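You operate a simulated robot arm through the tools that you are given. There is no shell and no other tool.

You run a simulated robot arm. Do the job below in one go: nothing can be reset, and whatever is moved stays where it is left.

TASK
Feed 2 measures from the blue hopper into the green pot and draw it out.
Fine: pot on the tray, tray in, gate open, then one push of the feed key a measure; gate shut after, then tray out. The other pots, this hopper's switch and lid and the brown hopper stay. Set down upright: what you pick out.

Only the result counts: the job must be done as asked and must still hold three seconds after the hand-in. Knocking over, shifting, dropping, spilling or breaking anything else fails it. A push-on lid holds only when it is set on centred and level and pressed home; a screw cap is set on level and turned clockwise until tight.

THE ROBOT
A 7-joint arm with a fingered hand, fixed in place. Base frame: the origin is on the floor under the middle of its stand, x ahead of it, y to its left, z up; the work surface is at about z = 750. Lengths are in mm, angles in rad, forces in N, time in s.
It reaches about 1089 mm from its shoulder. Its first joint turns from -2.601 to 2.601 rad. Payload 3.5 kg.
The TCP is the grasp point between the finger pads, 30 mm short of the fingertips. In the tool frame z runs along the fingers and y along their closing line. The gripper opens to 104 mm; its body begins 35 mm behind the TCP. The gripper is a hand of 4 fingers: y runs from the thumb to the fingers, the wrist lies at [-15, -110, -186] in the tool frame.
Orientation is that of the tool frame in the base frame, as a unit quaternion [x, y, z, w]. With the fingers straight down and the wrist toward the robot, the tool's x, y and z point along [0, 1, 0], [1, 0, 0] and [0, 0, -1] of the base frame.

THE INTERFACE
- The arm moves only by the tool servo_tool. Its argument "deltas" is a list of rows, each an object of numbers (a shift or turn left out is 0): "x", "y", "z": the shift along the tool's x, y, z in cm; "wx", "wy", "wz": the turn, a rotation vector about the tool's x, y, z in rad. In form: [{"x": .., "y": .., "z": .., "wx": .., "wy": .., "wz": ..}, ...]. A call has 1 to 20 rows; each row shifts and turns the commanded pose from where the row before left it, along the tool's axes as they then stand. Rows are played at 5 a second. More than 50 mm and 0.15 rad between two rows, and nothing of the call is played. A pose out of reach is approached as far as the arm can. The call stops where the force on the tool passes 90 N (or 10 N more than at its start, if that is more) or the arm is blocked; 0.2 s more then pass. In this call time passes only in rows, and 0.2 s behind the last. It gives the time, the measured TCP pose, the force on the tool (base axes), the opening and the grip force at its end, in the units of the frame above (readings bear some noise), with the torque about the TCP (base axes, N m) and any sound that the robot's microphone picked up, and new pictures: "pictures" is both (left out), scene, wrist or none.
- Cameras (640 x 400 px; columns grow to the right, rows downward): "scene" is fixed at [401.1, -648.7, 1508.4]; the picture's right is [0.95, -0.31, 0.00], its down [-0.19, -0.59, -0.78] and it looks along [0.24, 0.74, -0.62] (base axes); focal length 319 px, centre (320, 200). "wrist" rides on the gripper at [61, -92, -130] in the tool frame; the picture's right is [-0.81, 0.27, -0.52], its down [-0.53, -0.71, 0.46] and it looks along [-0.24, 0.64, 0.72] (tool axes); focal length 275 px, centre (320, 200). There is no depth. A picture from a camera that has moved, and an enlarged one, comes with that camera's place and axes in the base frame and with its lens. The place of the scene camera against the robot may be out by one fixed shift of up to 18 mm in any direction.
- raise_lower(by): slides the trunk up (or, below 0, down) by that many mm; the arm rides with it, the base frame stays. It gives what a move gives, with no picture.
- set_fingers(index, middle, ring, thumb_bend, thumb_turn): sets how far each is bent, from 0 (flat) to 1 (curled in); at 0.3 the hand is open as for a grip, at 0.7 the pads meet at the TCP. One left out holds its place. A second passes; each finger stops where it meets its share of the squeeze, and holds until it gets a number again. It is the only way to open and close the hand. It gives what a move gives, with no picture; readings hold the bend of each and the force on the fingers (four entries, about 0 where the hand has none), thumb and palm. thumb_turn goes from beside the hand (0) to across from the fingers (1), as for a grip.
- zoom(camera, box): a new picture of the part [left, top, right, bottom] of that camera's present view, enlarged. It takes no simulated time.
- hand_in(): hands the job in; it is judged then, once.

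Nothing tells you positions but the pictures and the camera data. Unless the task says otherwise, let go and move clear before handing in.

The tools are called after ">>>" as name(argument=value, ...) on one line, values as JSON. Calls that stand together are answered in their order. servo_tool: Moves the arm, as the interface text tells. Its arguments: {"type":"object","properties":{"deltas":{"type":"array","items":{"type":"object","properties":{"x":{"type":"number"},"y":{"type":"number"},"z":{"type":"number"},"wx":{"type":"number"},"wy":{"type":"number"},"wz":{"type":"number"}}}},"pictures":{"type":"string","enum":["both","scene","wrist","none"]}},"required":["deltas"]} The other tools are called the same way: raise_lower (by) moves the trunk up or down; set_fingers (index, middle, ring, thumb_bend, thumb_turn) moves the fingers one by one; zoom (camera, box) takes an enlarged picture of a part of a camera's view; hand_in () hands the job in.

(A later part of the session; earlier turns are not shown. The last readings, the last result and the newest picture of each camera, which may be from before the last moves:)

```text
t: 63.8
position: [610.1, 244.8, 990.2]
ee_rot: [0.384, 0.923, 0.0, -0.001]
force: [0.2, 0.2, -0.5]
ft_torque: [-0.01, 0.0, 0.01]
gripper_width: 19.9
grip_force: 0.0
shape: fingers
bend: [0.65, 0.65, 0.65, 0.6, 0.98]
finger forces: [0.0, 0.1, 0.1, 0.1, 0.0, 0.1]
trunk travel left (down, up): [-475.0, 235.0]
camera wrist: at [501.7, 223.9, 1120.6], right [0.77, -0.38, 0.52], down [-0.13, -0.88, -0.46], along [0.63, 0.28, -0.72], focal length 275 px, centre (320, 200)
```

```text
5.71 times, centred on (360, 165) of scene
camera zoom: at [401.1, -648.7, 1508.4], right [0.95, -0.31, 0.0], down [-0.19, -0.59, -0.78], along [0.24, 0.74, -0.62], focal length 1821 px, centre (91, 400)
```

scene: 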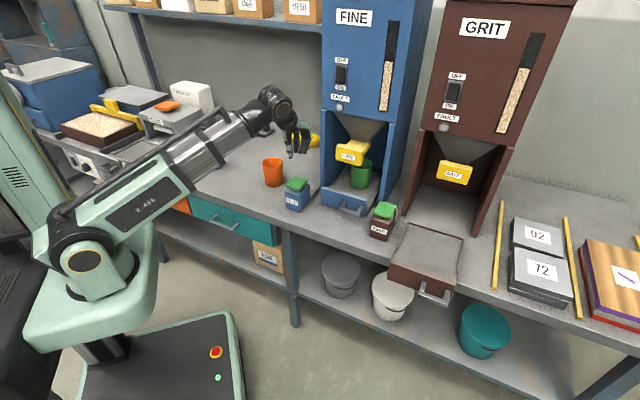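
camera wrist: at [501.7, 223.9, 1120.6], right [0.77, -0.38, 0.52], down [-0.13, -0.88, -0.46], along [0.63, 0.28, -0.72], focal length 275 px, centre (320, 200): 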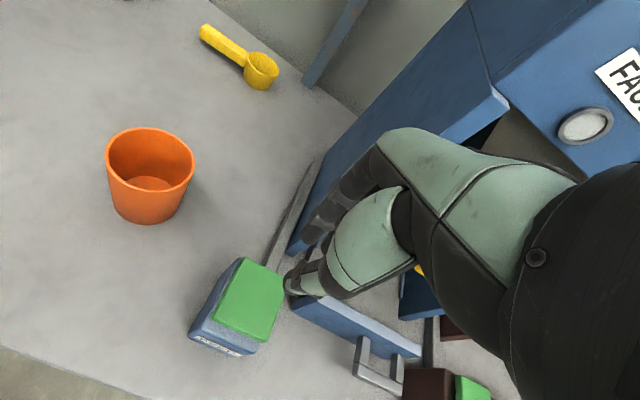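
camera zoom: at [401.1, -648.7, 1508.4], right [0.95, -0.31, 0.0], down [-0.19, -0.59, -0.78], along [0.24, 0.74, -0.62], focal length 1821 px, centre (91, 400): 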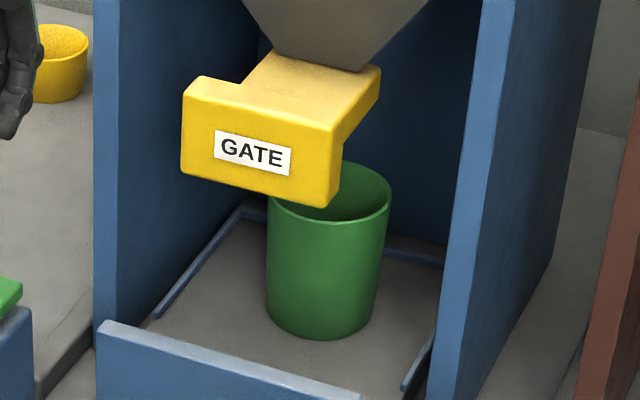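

Two measures are fed: the level dropped in two equal steps, the lamp is off and nothing spilled. Now I'll shut the gate by pushing the block back in with the knuckles, after moving in front of it.

>>> servo_tool(deltas=[{"y": -2.5}, {"x": -3.5}, {"x": -4.0}, {"x": -4.0}, {"x": -3.1}, {"z": 2.5}, {"z": 2.5}, {}], pictures="both")

>>> zoom(camera="scene", box=[300, 90, 400, 200])

>>> zoom(camera="wrist", box=[220, 60, 460, 300])

```text
t: 65.6
position: [695.7, 123.3, 937.5]
ee_rot: [0.385, 0.923, 0.0, 0.001]
force: [0.6, -0.5, -0.4]
ft_torque: [0.03, 0.01, -0.01]
gripper_width: 19.9
grip_force: 0.1
shape: fingers
bend: [0.65, 0.65, 0.65, 0.6, 0.98]
finger forces: [0.0, 0.0, 0.0, 0.0, 0.1, 0.0]
trunk travel left (down, up): [-475.0, 235.0]
camera wrist: at [587.5, 101.6, 1069.0], right [0.77, -0.38, 0.52], down [-0.13, -0.88, -0.46], along [0.63, 0.28, -0.72], focal length 275 px, centre (320, 200)
```

scene: 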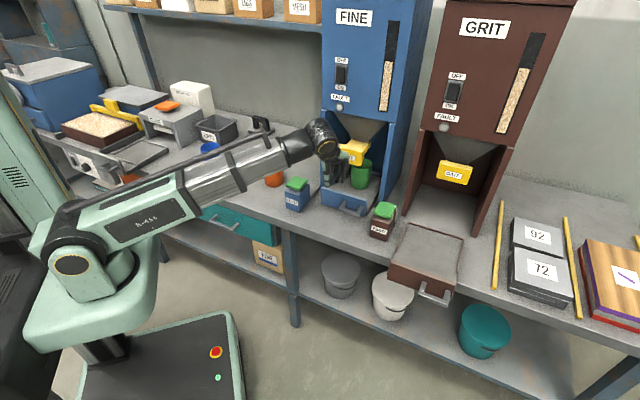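
wrist: 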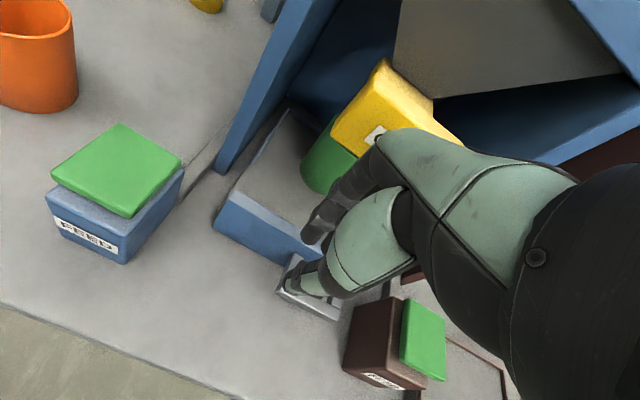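

```text
3.64 times, centred on (350, 145) of scene
camera zoom: at [401.1, -648.7, 1508.4], right [0.95, -0.31, 0.0], down [-0.19, -0.59, -0.78], along [0.24, 0.74, -0.62], focal length 1159 px, centre (211, 400)
```

zoom: 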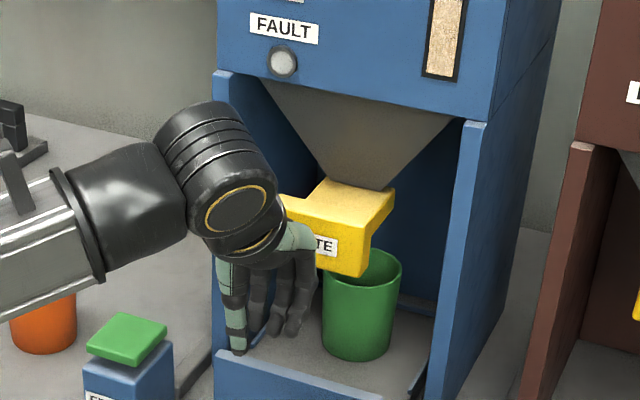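

```text
1.67 times, centred on (340, 180) of wrist
camera zoom: at [587.5, 101.6, 1069.0], right [0.77, -0.38, 0.52], down [-0.13, -0.88, -0.46], along [0.63, 0.28, -0.72], focal length 459 px, centre (287, 233)
```

zoom: 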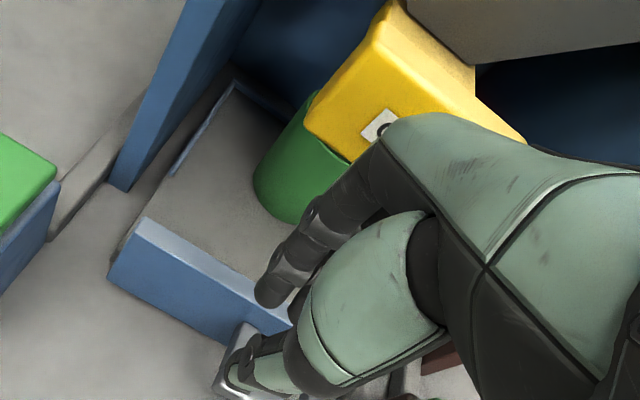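

>>> servo_tool(deltas=[{"y": 1.0}, {"y": 1.0}, {"y": 0.8}, {"y": 0.6}], pictures="both")

>>> zoom(camera="scene", box=[300, 90, 400, 200])

```text
t: 66.6
position: [720.5, 148.5, 938.4]
ee_rot: [0.384, 0.923, 0.0, 0.0]
force: [0.3, -0.4, 0.7]
ft_torque: [-0.01, 0.03, -0.02]
gripper_width: 19.7
grip_force: 0.0
shape: fingers
bend: [0.65, 0.65, 0.65, 0.6, 0.98]
finger forces: [0.0, 0.0, 0.0, 0.0, 0.0, 0.1]
trunk travel left (down, up): [-475.0, 235.0]
camera wrist: at [612.2, 126.4, 1070.0], right [0.77, -0.38, 0.52], down [-0.13, -0.88, -0.46], along [0.63, 0.28, -0.72], focal length 275 px, centre (320, 200)
```

scene: 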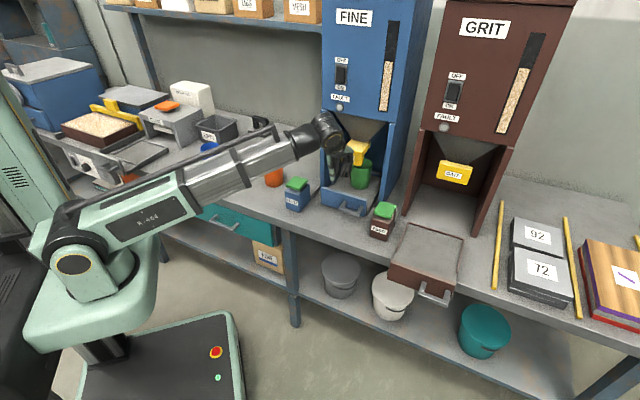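
wrist: 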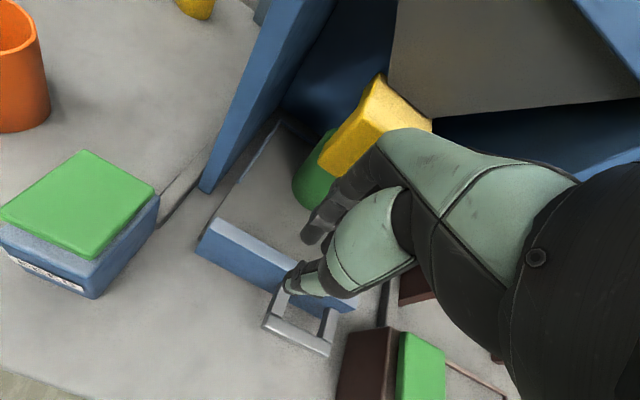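

```text
3.64 times, centred on (350, 145) of scene
camera zoom: at [401.1, -648.7, 1508.4], right [0.95, -0.31, 0.0], down [-0.19, -0.59, -0.78], along [0.24, 0.74, -0.62], focal length 1159 px, centre (211, 400)
```

zoom: 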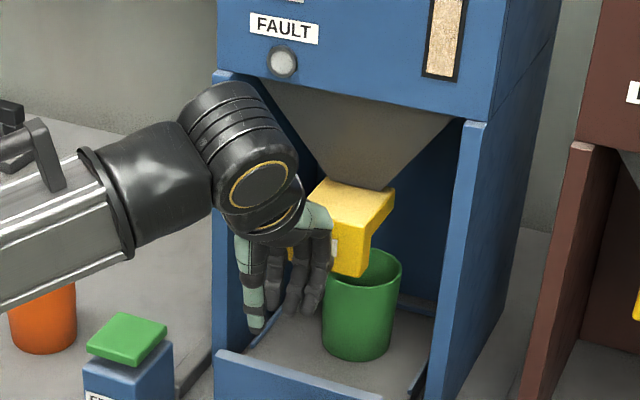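

>>> servo_tool(deltas=[{"y": 0.7}, {"y": 0.7}, {"y": 0.7}], pictures="none")

```text
t: 67.4
position: [734.5, 162.7, 938.9]
ee_rot: [0.384, 0.923, 0.0, 0.0]
force: [-0.9, -1.3, -0.2]
ft_torque: [-0.01, 0.01, 0.03]
gripper_width: 19.5
grip_force: 0.9
shape: fingers
bend: [0.65, 0.66, 0.65, 0.6, 0.98]
finger forces: [0.1, 1.3, 0.0, 0.1, 0.0, 0.0]
trunk travel left (down, up): [-475.0, 235.0]
```

Contact with the block: the middle finger reads 1.3 N and it slides easily. I'll continue pushing it in.

>>> servo_tool(deltas=[{"y": 0.8}, {"y": 0.8}, {"y": 0.8}, {"y": 0.6}], pictures="both")

>>> zoom(camera="scene", box=[300, 90, 400, 200])

```text
t: 68.4
position: [755.8, 183.2, 938.9]
ee_rot: [0.385, 0.923, 0.0, 0.0]
force: [-7.1, -5.4, 3.1]
ft_torque: [0.14, -0.15, -0.07]
gripper_width: 19.8
grip_force: 4.2
shape: fingers
bend: [0.65, 0.69, 0.65, 0.6, 0.98]
finger forces: [0.0, 8.6, 0.0, 0.0, 0.0, 0.0]
trunk travel left (down, up): [-475.0, 235.0]
camera wrist: at [647.7, 161.8, 1070.4], right [0.77, -0.38, 0.52], down [-0.13, -0.88, -0.46], along [0.63, 0.28, -0.72], focal length 275 px, centre (320, 200)
```

scene: 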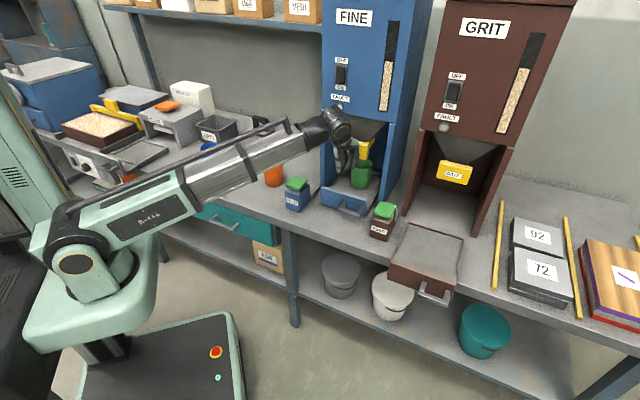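
wrist: 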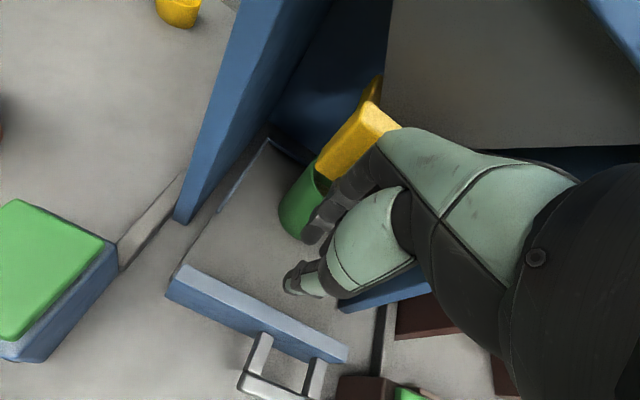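

```text
3.64 times, centred on (350, 145) of scene
camera zoom: at [401.1, -648.7, 1508.4], right [0.95, -0.31, 0.0], down [-0.19, -0.59, -0.78], along [0.24, 0.74, -0.62], focal length 1159 px, centre (211, 400)
```

zoom: 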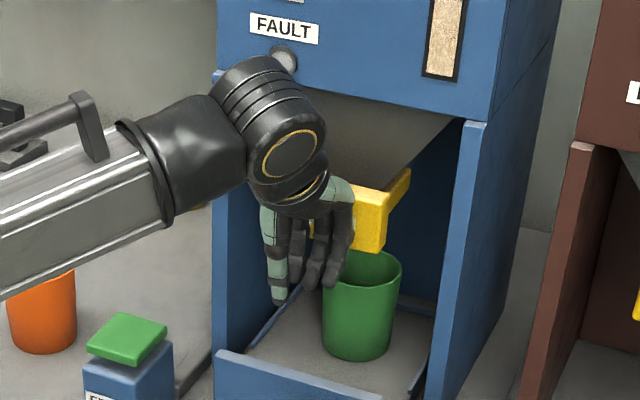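

>>> servo_tool(deltas=[{"y": 0.4}, {"y": 0.4}, {}], pictures="none")

>>> zoom(camera="scene", box=[300, 90, 400, 200])

```text
t: 69.2
position: [759.4, 188.7, 940.4]
ee_rot: [0.384, 0.923, 0.001, 0.001]
force: [-21.2, -22.5, 4.6]
ft_torque: [0.41, -0.61, -0.58]
gripper_width: 19.8
grip_force: 16.2
shape: fingers
bend: [0.65, 0.7, 0.7, 0.6, 0.98]
finger forces: [0.0, 18.9, 11.9, 0.0, 0.1, 0.0]
trunk travel left (down, up): [-475.0, 235.0]
```

```text
3.64 times, centred on (350, 145) of scene
camera zoom: at [401.1, -648.7, 1508.4], right [0.95, -0.31, 0.0], down [-0.19, -0.59, -0.78], along [0.24, 0.74, -0.62], focal length 1159 px, centre (211, 400)
```

zoom: 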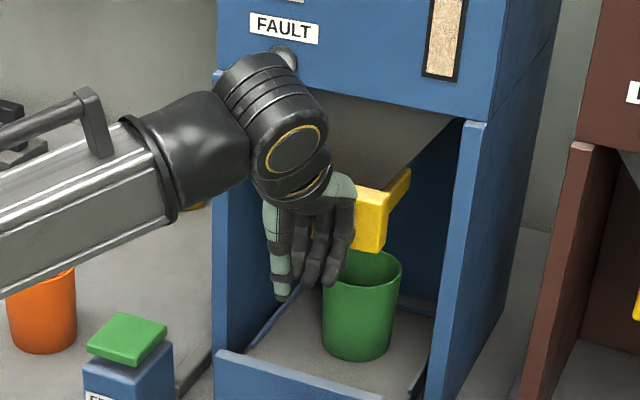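

The gate is seated at its stop, with a solid 31 N. I'll back away and check that the gate is fully shut.

>>> servo_tool(deltas=[{"y": -1.0}, {"y": -2.0}, {"y": -3.5}, {"y": -4.0}, {"y": -4.5}, {"y": -4.5}, {}], pictures="both")

>>> zoom(camera="scene", box=[325, 100, 395, 165])

>>> zoom(camera="scene", box=[310, 130, 410, 230])

>>> zoom(camera="wrist", box=[180, 30, 400, 260])

```text
t: 70.8
position: [622.4, 52.7, 939.3]
ee_rot: [0.384, 0.923, 0.0, 0.0]
force: [0.5, 0.2, -1.3]
ft_torque: [0.0, -0.01, 0.01]
gripper_width: 19.5
grip_force: 0.0
shape: fingers
bend: [0.65, 0.65, 0.65, 0.6, 0.98]
finger forces: [0.0, 0.0, 0.0, 0.1, 0.1, 0.1]
trunk travel left (down, up): [-475.0, 235.0]
camera wrist: at [514.7, 30.4, 1070.4], right [0.77, -0.38, 0.52], down [-0.13, -0.88, -0.46], along [0.63, 0.28, -0.72], focal length 275 px, centre (320, 200)
```

scene: 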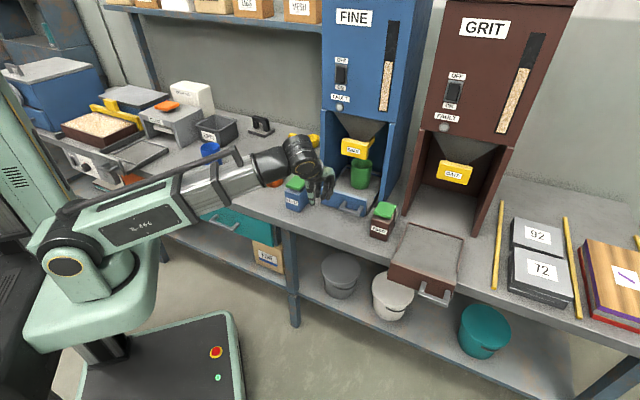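
wrist: 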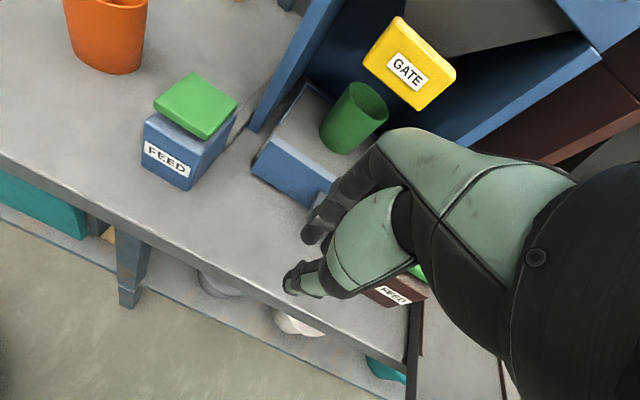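

```text
6.15 times, centred on (360, 132) of scene
camera zoom: at [401.1, -648.7, 1508.4], right [0.95, -0.31, 0.0], down [-0.19, -0.59, -0.78], along [0.24, 0.74, -0.62], focal length 1961 px, centre (74, 615)
```

zoom: 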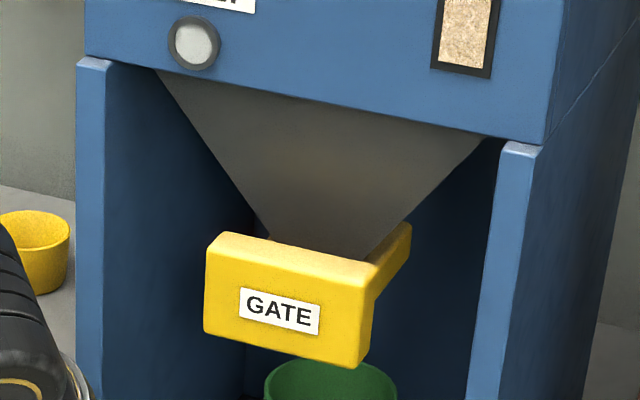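

```text
4.00 times, centred on (360, 180) of scene
camera zoom: at [401.1, -648.7, 1508.4], right [0.95, -0.31, 0.0], down [-0.19, -0.59, -0.78], along [0.24, 0.74, -0.62], focal length 1275 px, centre (160, 280)
```

zoom: 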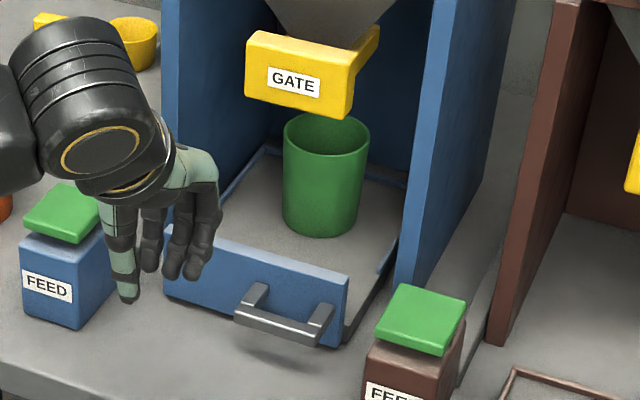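

```text
1.74 times, centred on (290, 145) of wrist
camera zoom: at [514.7, 30.4, 1070.4], right [0.77, -0.38, 0.52], down [-0.13, -0.88, -0.46], along [0.63, 0.28, -0.72], focal length 479 px, centre (372, 296)
```

zoom: 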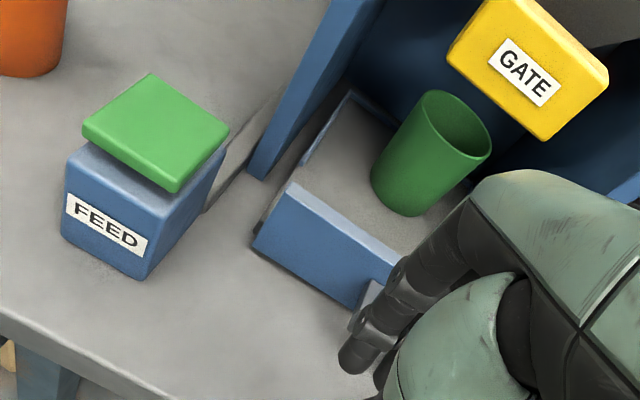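

The gate view matches its original shut position exactly, and the pot and tray look clean. To draw the tray out I'll pinch the top of the tray's front panel left of the handle, with the thumb in front and fingers behind.

>>> set_fingers(index=0.42, middle=0.42, ring=0.42, thumb_bend=0.42)

>>> servo_tool(deltas=[{"x": 2.3, "y": 3.0}, {"y": 4.0}, {"y": 4.0}, {"y": 3.5}, {}], pictures="both")

>>> zoom(camera="wrist", box=[180, 120, 400, 350])

>>> zoom(camera="scene", box=[290, 110, 390, 230])

```text
t: 71.8
position: [621.8, 53.0, 938.7]
ee_rot: [0.384, 0.923, 0.0, 0.0]
force: [-0.5, -0.3, 0.6]
ft_torque: [-0.04, 0.0, 0.01]
gripper_width: 72.4
grip_force: 0.1
shape: fingers
bend: [0.42, 0.42, 0.42, 0.42, 0.98]
finger forces: [0.0, 0.0, 0.0, 0.1, 0.0, 0.0]
trunk travel left (down, up): [-475.0, 235.0]
```

```text
t: 73.0
position: [710.8, 171.5, 939.0]
ee_rot: [0.385, 0.923, 0.001, 0.0]
force: [-0.5, 0.0, 0.7]
ft_torque: [0.04, 0.02, 0.01]
gripper_width: 72.5
grip_force: 0.0
shape: fingers
bend: [0.42, 0.42, 0.42, 0.42, 0.98]
finger forces: [0.0, 0.0, 0.0, 0.0, 0.0, 0.0]
trunk travel left (down, up): [-475.0, 235.0]
camera wrist: at [603.1, 149.6, 1070.2], right [0.77, -0.38, 0.52], down [-0.13, -0.88, -0.46], along [0.63, 0.28, -0.72], focal length 275 px, centre (320, 200)
```

scene: 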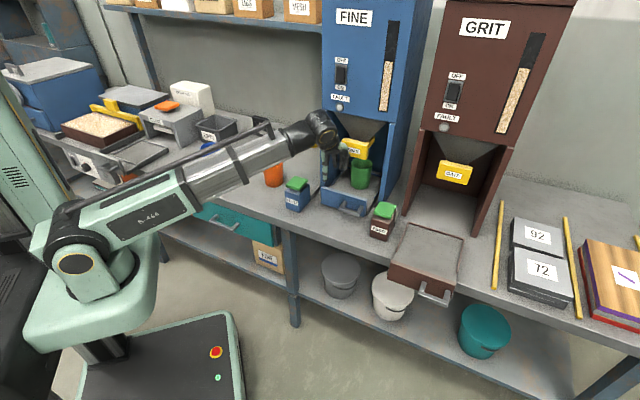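
wrist: 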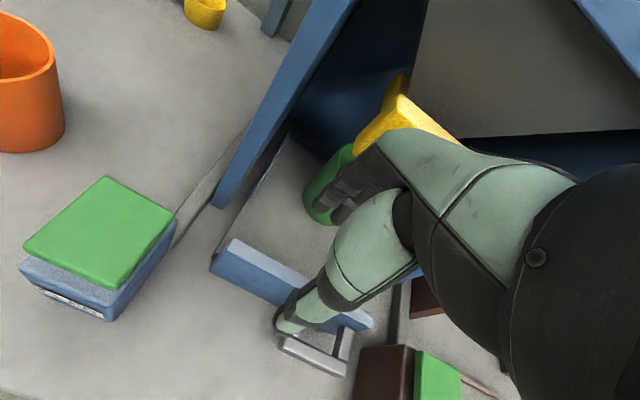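

```text
1.74 times, centred on (290, 235) of wrist
camera zoom: at [603.1, 149.6, 1070.2], right [0.77, -0.38, 0.52], down [-0.13, -0.88, -0.46], along [0.63, 0.28, -0.72], focal length 479 px, centre (372, 139)
```

zoom: 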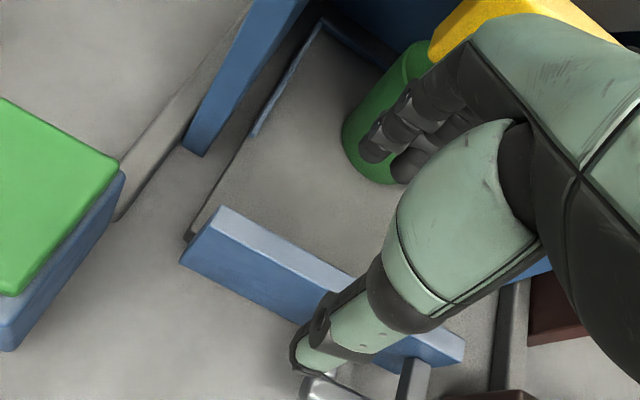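

```text
3.33 times, centred on (340, 170) of scene
camera zoom: at [401.1, -648.7, 1508.4], right [0.95, -0.31, 0.0], down [-0.19, -0.59, -0.78], along [0.24, 0.74, -0.62], focal length 1062 px, centre (253, 300)
```

zoom: 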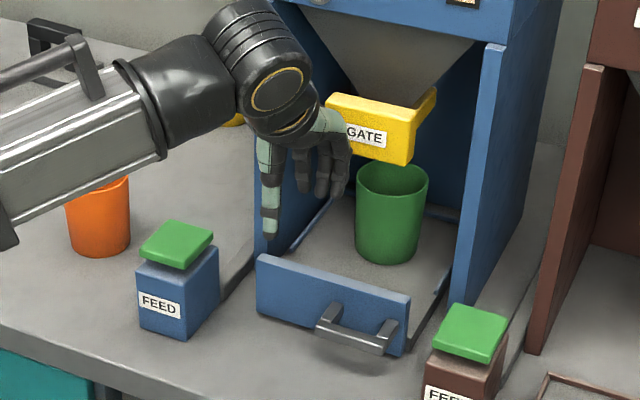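

The panel sits at n≈640–653, so I'll move forward 22 mm, centre on it, and descend to just above its top edge.

>>> servo_tool(deltas=[{"y": 1.1}, {"y": 1.1}, {"z": 2.5}, {"z": 2.5}, {"z": 2.0}, {}], pictures="both")

>>> zoom(camera="wrist", box=[180, 120, 400, 350])

>>> zoom(camera="scene", box=[290, 110, 390, 230])

```text
t: 74.4
position: [725.7, 186.7, 867.9]
ee_rot: [0.385, 0.923, 0.0, 0.001]
force: [0.1, -0.5, 0.0]
ft_torque: [0.0, 0.0, 0.0]
gripper_width: 72.5
grip_force: 0.0
shape: fingers
bend: [0.42, 0.42, 0.42, 0.42, 0.98]
finger forces: [0.0, 0.1, 0.0, 0.1, 0.0, 0.0]
trunk travel left (down, up): [-475.0, 235.0]
camera wrist: at [618.1, 165.7, 999.7], right [0.77, -0.38, 0.52], down [-0.13, -0.88, -0.46], along [0.63, 0.28, -0.72], focal length 275 px, centre (320, 200)
```

scene: 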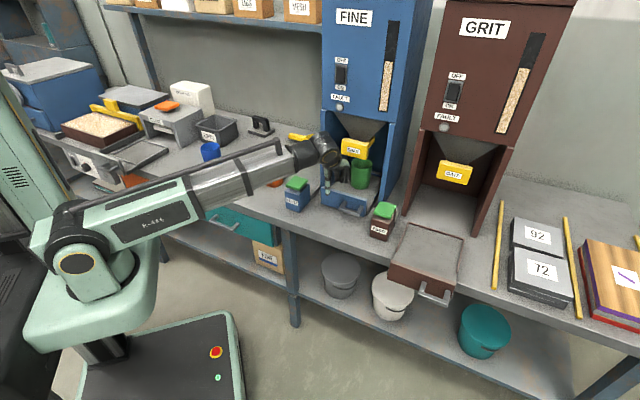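
wrist: 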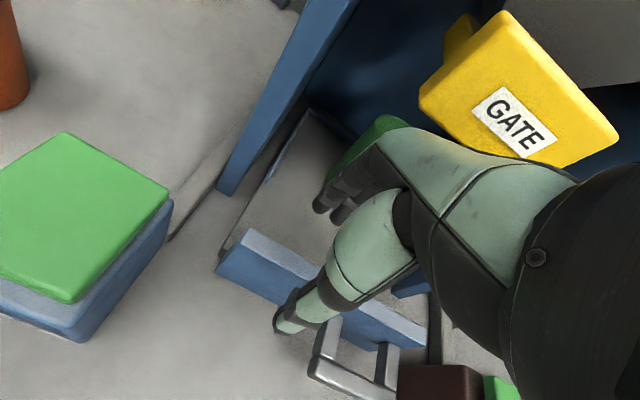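

```text
1.74 times, centred on (290, 235) of wrist
camera zoom: at [618.1, 165.7, 999.7], right [0.77, -0.38, 0.52], down [-0.13, -0.88, -0.46], along [0.63, 0.28, -0.72], focal length 479 px, centre (372, 139)
```

zoom: 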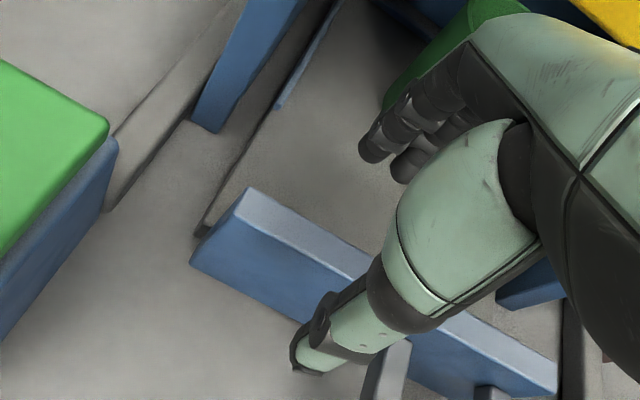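

```text
3.33 times, centred on (340, 170) of scene
camera zoom: at [401.1, -648.7, 1508.4], right [0.95, -0.31, 0.0], down [-0.19, -0.59, -0.78], along [0.24, 0.74, -0.62], focal length 1062 px, centre (253, 300)
```

zoom: 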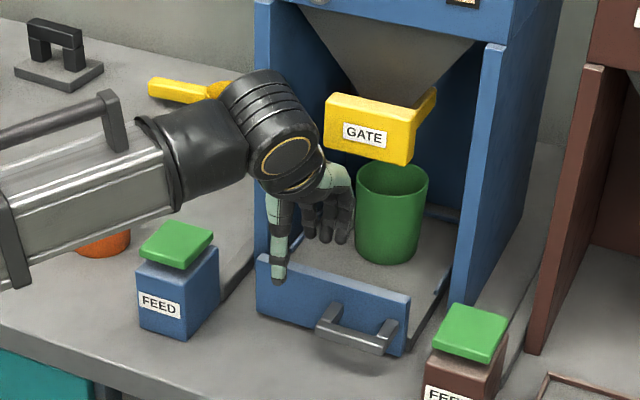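

>>> servo_tool(deltas=[{"z": 1.5}, {"z": 1.5}, {"z": 1.2}, {"z": 0.8}, {}], pictures="both")

>>> zoom(camera="wrist", box=[180, 120, 400, 350])

>>> zoom(camera="scene", box=[290, 110, 390, 230])

```text
t: 75.6
position: [724.4, 187.3, 819.0]
ee_rot: [0.384, 0.923, 0.0, 0.0]
force: [-0.2, 0.1, 0.3]
ft_torque: [0.02, -0.03, 0.03]
gripper_width: 72.4
grip_force: 0.1
shape: fingers
bend: [0.42, 0.42, 0.42, 0.42, 0.98]
finger forces: [0.0, 0.0, 0.0, 0.0, 0.1, 0.1]
trunk travel left (down, up): [-475.0, 235.0]
camera wrist: at [617.3, 165.3, 950.6], right [0.77, -0.38, 0.52], down [-0.13, -0.88, -0.46], along [0.63, 0.28, -0.72], focal length 275 px, centre (320, 200)
```

scene: 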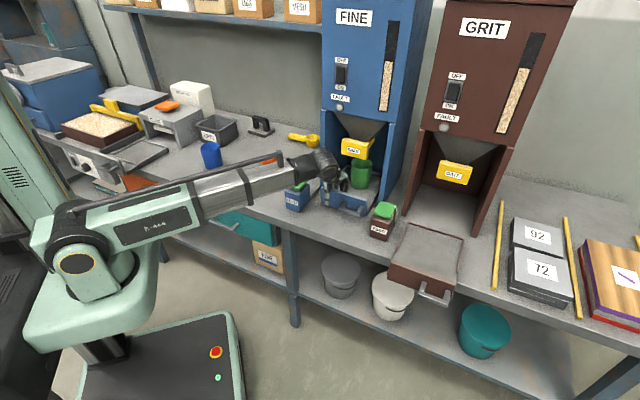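
wrist: 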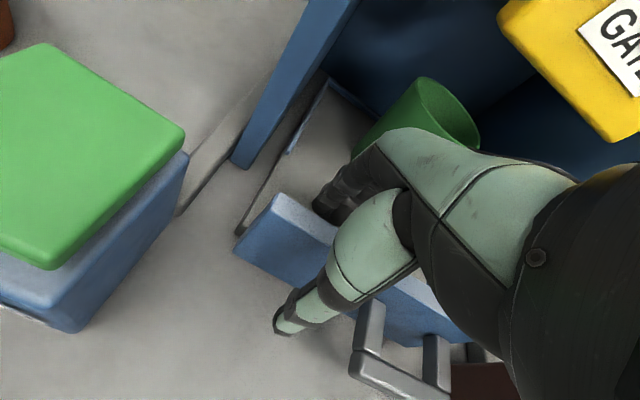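

```text
1.74 times, centred on (290, 235) of wrist
camera zoom: at [617.3, 165.3, 950.6], right [0.77, -0.38, 0.52], down [-0.13, -0.88, -0.46], along [0.63, 0.28, -0.72], focal length 479 px, centre (372, 139)
```

zoom: 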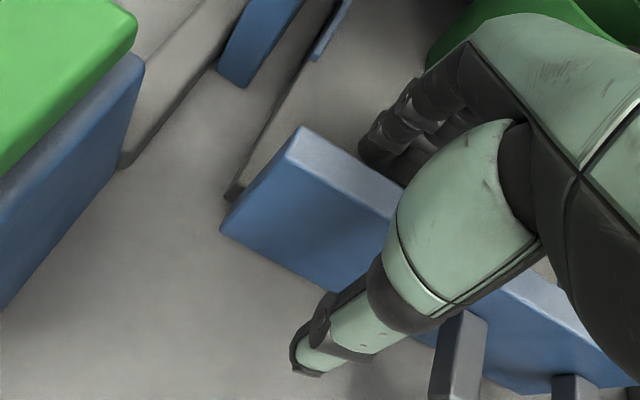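

```text
3.33 times, centred on (340, 170) of scene
camera zoom: at [401.1, -648.7, 1508.4], right [0.95, -0.31, 0.0], down [-0.19, -0.59, -0.78], along [0.24, 0.74, -0.62], focal length 1062 px, centre (253, 300)
```

zoom: 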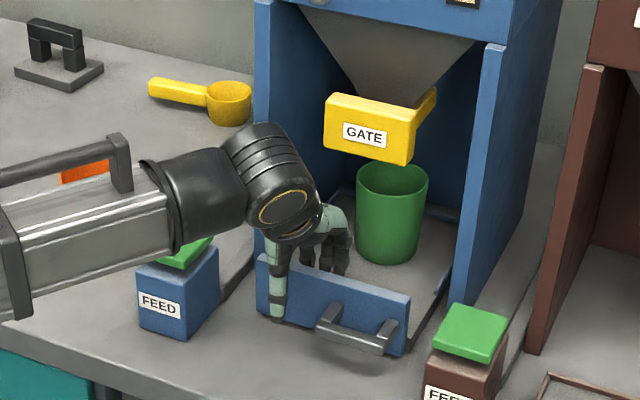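

The fingers are behind the panel and the thumb is in front, clear of the handle post. I'll close to pinch the panel.

>>> set_fingers(index=0.7, middle=0.7, ring=0.7, thumb_bend=0.7)

>>> zoom(camera="wrist", box=[180, 120, 400, 350])

>>> zoom(camera="scene", box=[310, 150, 380, 230])

```text
t: 76.6
position: [726.0, 187.9, 819.5]
ee_rot: [0.385, 0.923, 0.0, 0.0]
force: [0.0, -0.1, -0.2]
ft_torque: [0.0, 0.0, 0.06]
gripper_width: 11.5
grip_force: 5.0
shape: fingers
bend: [0.67, 0.68, 0.68, 0.65, 0.97]
finger forces: [1.7, 1.9, 1.6, 0.0, 4.6, 0.0]
trunk travel left (down, up): [-475.0, 235.0]
```

```text
1.74 times, centred on (290, 235) of wrist
camera zoom: at [617.4, 165.4, 950.6], right [0.77, -0.38, 0.52], down [-0.13, -0.88, -0.46], along [0.63, 0.28, -0.72], focal length 479 px, centre (372, 139)
```

zoom: 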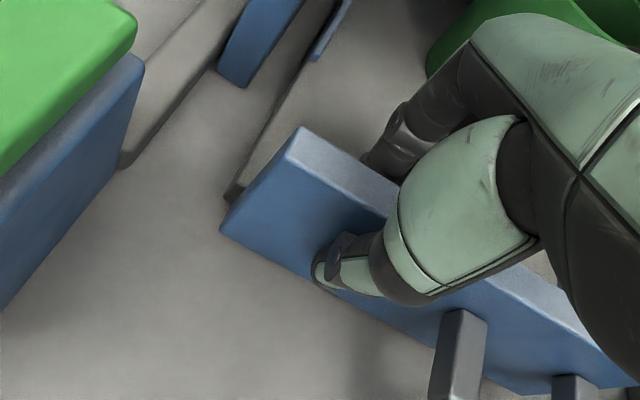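

```text
5.00 times, centred on (345, 190) of scene
camera zoom: at [401.1, -648.7, 1508.4], right [0.95, -0.31, 0.0], down [-0.19, -0.59, -0.78], along [0.24, 0.74, -0.62], focal length 1593 px, centre (195, 250)
```

zoom: 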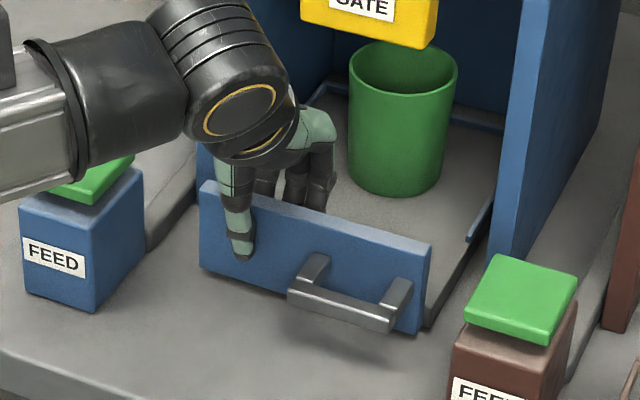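

The panel is pinched securely. I'll pull out slowly at first, to be gentle on the pot.

>>> servo_tool(deltas=[{"y": -0.2}, {"y": -0.4}, {"y": -0.6}, {"y": -0.8}, {"y": -0.8}, {"y": -0.8}, {"y": -0.8}, {"y": -0.6}], pictures="both")

>>> zoom(camera="scene", box=[290, 130, 400, 240])

```text
t: 78.4
position: [689.4, 151.6, 819.1]
ee_rot: [0.385, 0.923, 0.001, 0.0]
force: [1.3, -0.5, -0.4]
ft_torque: [0.0, -0.04, 0.08]
gripper_width: 11.1
grip_force: 5.1
shape: fingers
bend: [0.67, 0.68, 0.68, 0.65, 0.97]
finger forces: [2.0, 2.0, 1.6, 0.1, 4.6, 0.0]
trunk travel left (down, up): [-475.0, 235.0]
camera wrist: at [581.7, 130.1, 950.4], right [0.77, -0.38, 0.52], down [-0.13, -0.88, -0.46], along [0.63, 0.28, -0.72], focal length 275 px, centre (320, 200)
```

scene: 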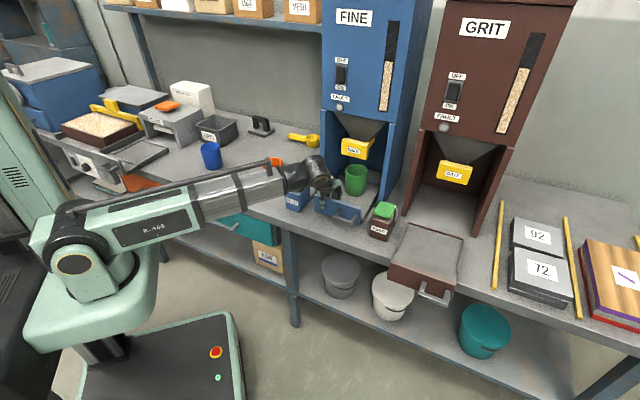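
wrist: 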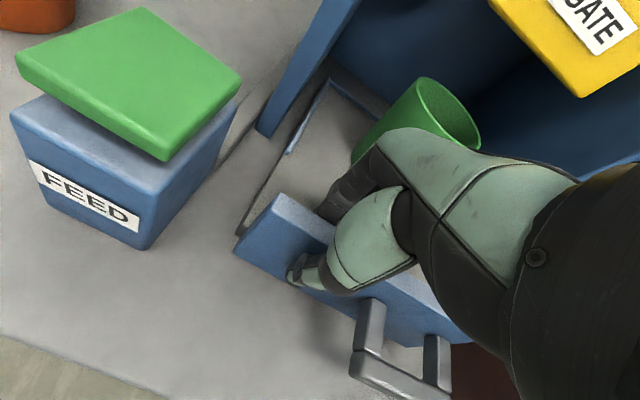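

```text
3.64 times, centred on (345, 185) of scene
camera zoom: at [401.1, -648.7, 1508.4], right [0.95, -0.31, 0.0], down [-0.19, -0.59, -0.78], along [0.24, 0.74, -0.62], focal length 1159 px, centre (229, 254)
```

zoom: 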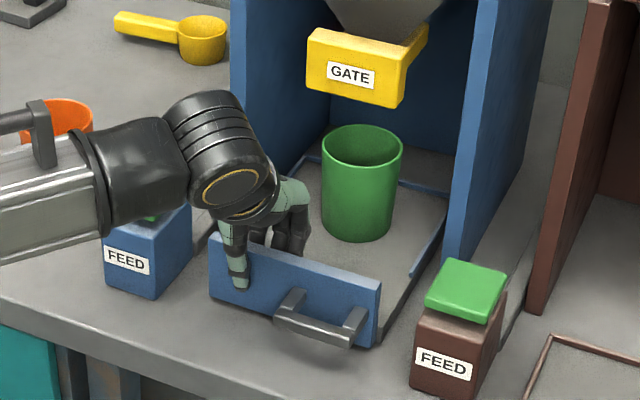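

The tray and pot follow smoothly. I'll continue drawing out.

>>> servo_tool(deltas=[{"y": -0.7}, {"y": -0.9}, {"y": -1.0}, {"y": -1.0}, {"y": -1.0}, {"y": -1.0}, {"y": -1.0}, {"y": -1.0}, {"y": -1.0}, {"y": -1.0}, {"y": -0.8}, {"y": -0.6}, {"y": -0.4}], pictures="both")

>>> zoom(camera="scene", box=[270, 150, 390, 270])

```text
t: 81.2
position: [609.3, 71.9, 819.7]
ee_rot: [0.384, 0.923, -0.001, 0.0]
force: [0.7, 0.6, -1.7]
ft_torque: [0.05, 0.01, 0.09]
gripper_width: 11.3
grip_force: 4.8
shape: fingers
bend: [0.67, 0.68, 0.68, 0.65, 0.97]
finger forces: [1.9, 2.0, 1.7, 0.0, 4.5, 0.1]
trunk travel left (down, up): [-475.0, 235.0]
camera wrist: at [501.6, 49.4, 950.7], right [0.77, -0.38, 0.52], down [-0.13, -0.88, -0.46], along [0.63, 0.28, -0.72], focal length 275 px, centre (320, 200)
```

scene: 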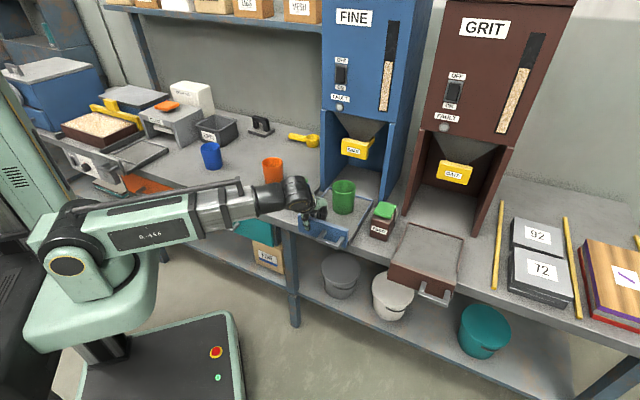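
wrist: 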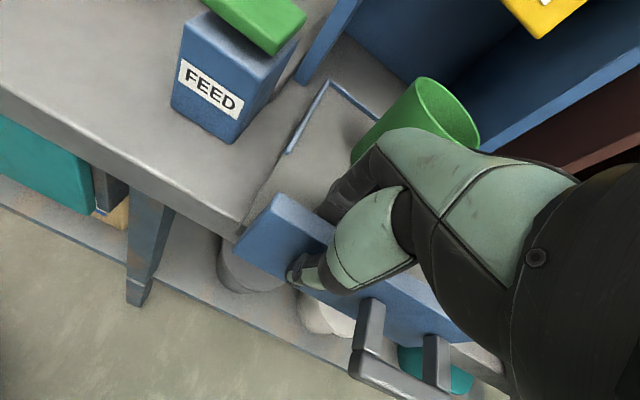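

```text
3.33 times, centred on (330, 210) of scene
camera zoom: at [401.1, -648.7, 1508.4], right [0.95, -0.31, 0.0], down [-0.19, -0.59, -0.78], along [0.24, 0.74, -0.62], focal length 1062 px, centre (287, 167)
```

zoom: 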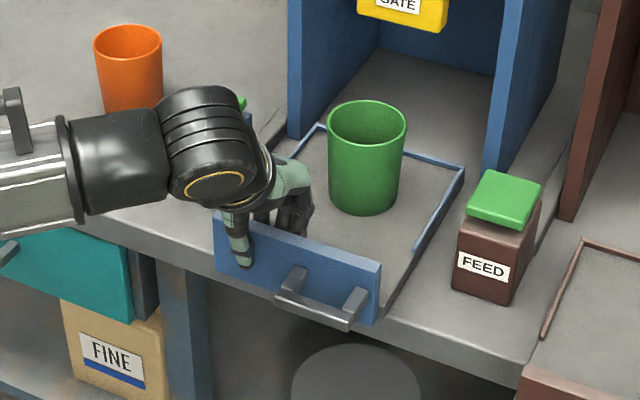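

>>> servo_tool(deltas=[{"y": -0.6}, {"y": -0.8}, {"y": -0.7}, {"y": -0.6}, {"y": -0.5}, {"y": -0.4}, {"y": -0.3}], pictures="none")

```text
t: 82.8
position: [581.5, 43.5, 818.8]
ee_rot: [0.385, 0.923, 0.0, 0.0]
force: [-0.4, 1.8, 1.8]
ft_torque: [0.06, 0.04, 0.06]
gripper_width: 11.4
grip_force: 5.0
shape: fingers
bend: [0.67, 0.68, 0.68, 0.65, 0.97]
finger forces: [1.9, 2.1, 1.7, 0.0, 4.5, 0.0]
trunk travel left (down, up): [-475.0, 235.0]
```

>>> servo_tool(deltas=[{"y": -0.25}, {"y": -0.25}, {"y": -0.25}, {}], pictures="both")

>>> zoom(camera="scene", box=[270, 150, 390, 270])

```text
t: 83.8
position: [575.9, 39.7, 818.5]
ee_rot: [0.384, 0.923, 0.001, 0.0]
force: [1.3, 0.3, 0.5]
ft_torque: [-0.01, -0.06, 0.09]
gripper_width: 11.2
grip_force: 5.7
shape: fingers
bend: [0.67, 0.68, 0.68, 0.65, 0.97]
finger forces: [1.9, 2.1, 1.7, 0.0, 4.7, 0.1]
trunk travel left (down, up): [-475.0, 235.0]
camera wrist: at [468.6, 17.0, 950.3], right [0.77, -0.38, 0.52], down [-0.13, -0.88, -0.46], along [0.63, 0.28, -0.72], focal length 275 px, centre (320, 200)
```

scene: 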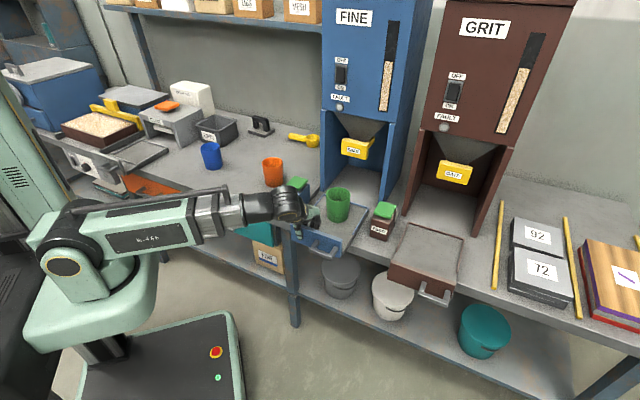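
wrist: 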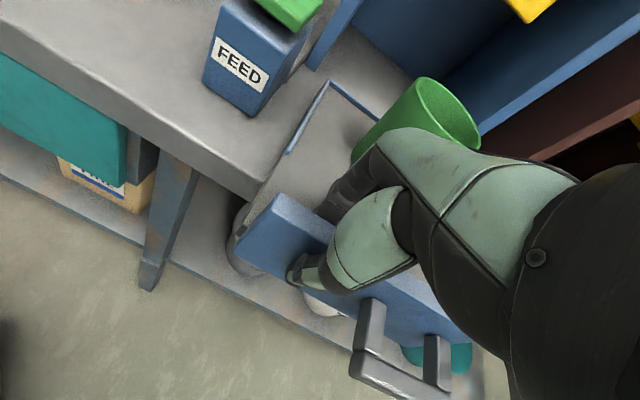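

```text
3.33 times, centred on (330, 210) of scene
camera zoom: at [401.1, -648.7, 1508.4], right [0.95, -0.31, 0.0], down [-0.19, -0.59, -0.78], along [0.24, 0.74, -0.62], focal length 1062 px, centre (287, 167)
```

zoom: 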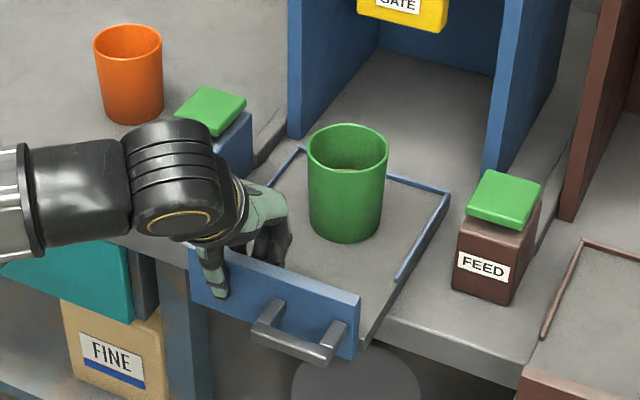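

The tray is nearly out, about 5–10 mm short of its starting place. I'll go on gently until it reaches its stop.

>>> servo_tool(deltas=[{"y": -0.3}, {"y": -0.3}, {"y": -0.3}, {"y": -0.2}, {}], pictures="none")

```text
t: 85.0
position: [568.2, 30.8, 818.2]
ee_rot: [0.384, 0.923, -0.001, 0.0]
force: [7.3, 2.4, 1.5]
ft_torque: [0.08, -0.19, 0.1]
gripper_width: 11.4
grip_force: 6.9
shape: fingers
bend: [0.67, 0.67, 0.67, 0.66, 0.98]
finger forces: [3.3, 3.6, 3.1, 0.0, 3.0, 0.0]
trunk travel left (down, up): [-475.0, 235.0]
```

>>> servo_tool(deltas=[{"y": -0.2}, {"y": -0.1}, {}], pictures="scene")

>>> zoom(camera="scene", box=[260, 120, 420, 270])

```text
t: 85.8
position: [565.7, 29.7, 818.9]
ee_rot: [0.384, 0.923, 0.0, 0.0]
force: [12.1, 8.0, 5.6]
ft_torque: [0.14, -0.4, 0.18]
gripper_width: 11.5
grip_force: 9.4
shape: fingers
bend: [0.65, 0.66, 0.66, 0.67, 0.98]
finger forces: [5.1, 5.6, 5.0, 0.0, 2.0, 0.0]
trunk travel left (down, up): [-475.0, 235.0]
```

scene: 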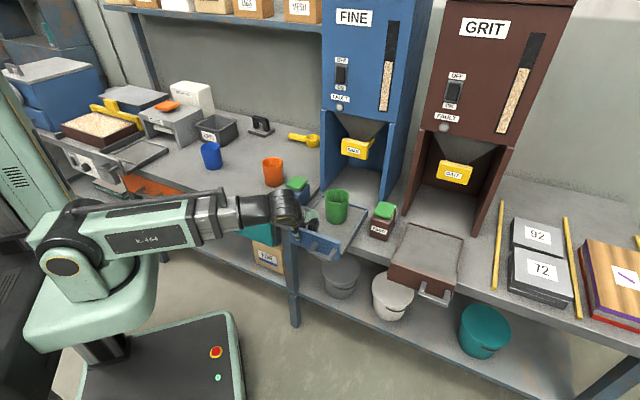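

```text
2.67 times, centred on (340, 195) of scene
camera zoom: at [401.1, -648.7, 1508.4], right [0.95, -0.31, 0.0], down [-0.19, -0.59, -0.78], along [0.24, 0.74, -0.62], focal length 850 px, centre (267, 213)
```

zoom: 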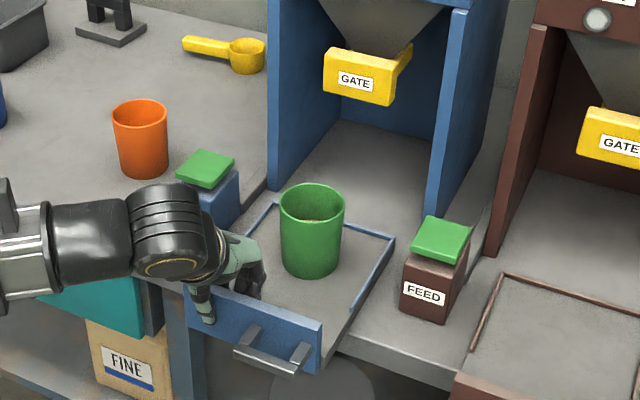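

The tray front is exactly back at its original drawn-out place, and fill is visible in the pot. I'll ease the tension, release and lift clear.

>>> servo_tool(deltas=[{"y": 0.2}, {}], pictures="none")

>>> set_fingers(index=0.42, middle=0.42, ring=0.42, thumb_bend=0.42)

>>> servo_tool(deltas=[{"z": -1.0}, {"z": -2.0}, {"z": -3.0}, {"z": -4.0}, {"z": -4.0}, {"y": -3.0}, {"y": -4.0}, {}], pictures="both")

>>> zoom(camera="scene", box=[260, 120, 420, 270])

>>> zoom(camera="scene", box=[320, 170, 370, 240])

```text
t: 86.4
position: [567.7, 29.7, 818.8]
ee_rot: [0.385, 0.923, 0.001, 0.0]
force: [8.1, 2.0, 2.3]
ft_torque: [0.07, -0.2, 0.11]
gripper_width: 11.1
grip_force: 7.0
shape: fingers
bend: [0.66, 0.66, 0.66, 0.67, 0.98]
finger forces: [3.4, 3.7, 3.1, 0.0, 3.3, 0.0]
trunk travel left (down, up): [-475.0, 235.0]
```

```text
t: 87.4
position: [566.6, 31.0, 819.4]
ee_rot: [0.384, 0.923, 0.001, -0.001]
force: [0.1, -0.3, -0.3]
ft_torque: [0.01, -0.01, -0.01]
gripper_width: 72.1
grip_force: 0.0
shape: fingers
bend: [0.42, 0.42, 0.42, 0.42, 0.98]
finger forces: [0.0, 0.0, 0.0, 0.0, 0.0, 0.0]
trunk travel left (down, up): [-475.0, 235.0]
```

```text
t: 89.2
position: [517.7, -17.5, 960.3]
ee_rot: [0.385, 0.923, 0.0, 0.0]
force: [-0.2, 0.6, -0.4]
ft_torque: [-0.03, 0.0, -0.02]
gripper_width: 72.4
grip_force: 0.0
shape: fingers
bend: [0.42, 0.42, 0.42, 0.42, 0.98]
finger forces: [0.0, 0.0, 0.1, 0.0, 0.0, 0.0]
trunk travel left (down, up): [-475.0, 235.0]
camera wrist: at [410.3, -39.7, 1091.4], right [0.77, -0.38, 0.52], down [-0.13, -0.88, -0.46], along [0.63, 0.28, -0.72], focal length 275 px, centre (320, 200)
```

scene: 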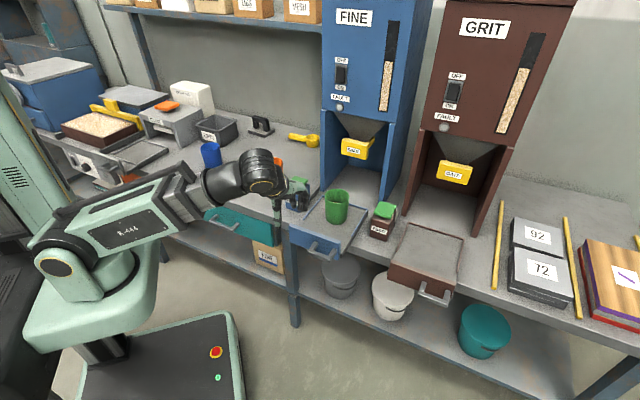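
wrist: 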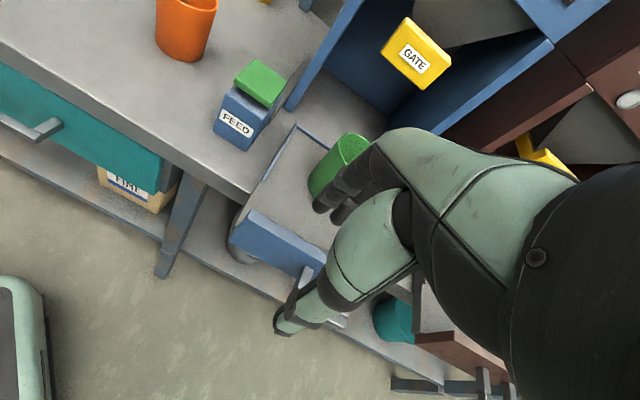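

```text
2.67 times, centred on (340, 195) of scene
camera zoom: at [401.1, -648.7, 1508.4], right [0.95, -0.31, 0.0], down [-0.19, -0.59, -0.78], along [0.24, 0.74, -0.62], focal length 850 px, centre (267, 213)
```

zoom: 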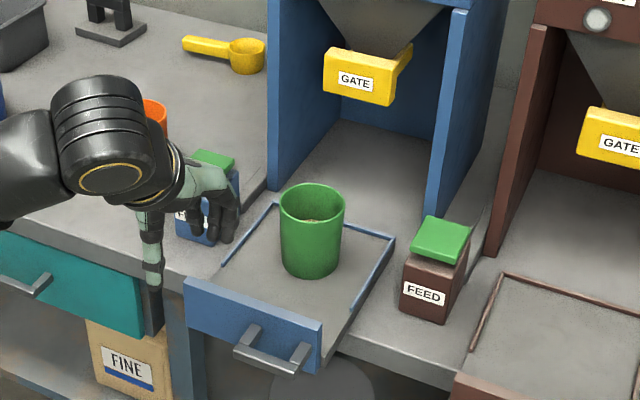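

```text
5.71 times, centred on (345, 205) of scene
camera zoom: at [401.1, -648.7, 1508.4], right [0.95, -0.31, 0.0], down [-0.19, -0.59, -0.78], along [0.24, 0.74, -0.62], focal length 1821 px, centre (177, 171)
```

zoom: 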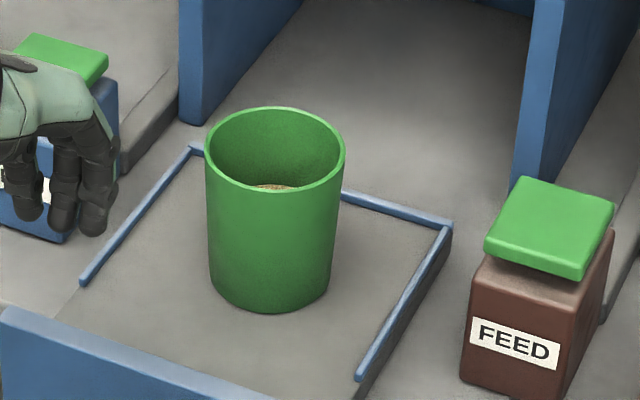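

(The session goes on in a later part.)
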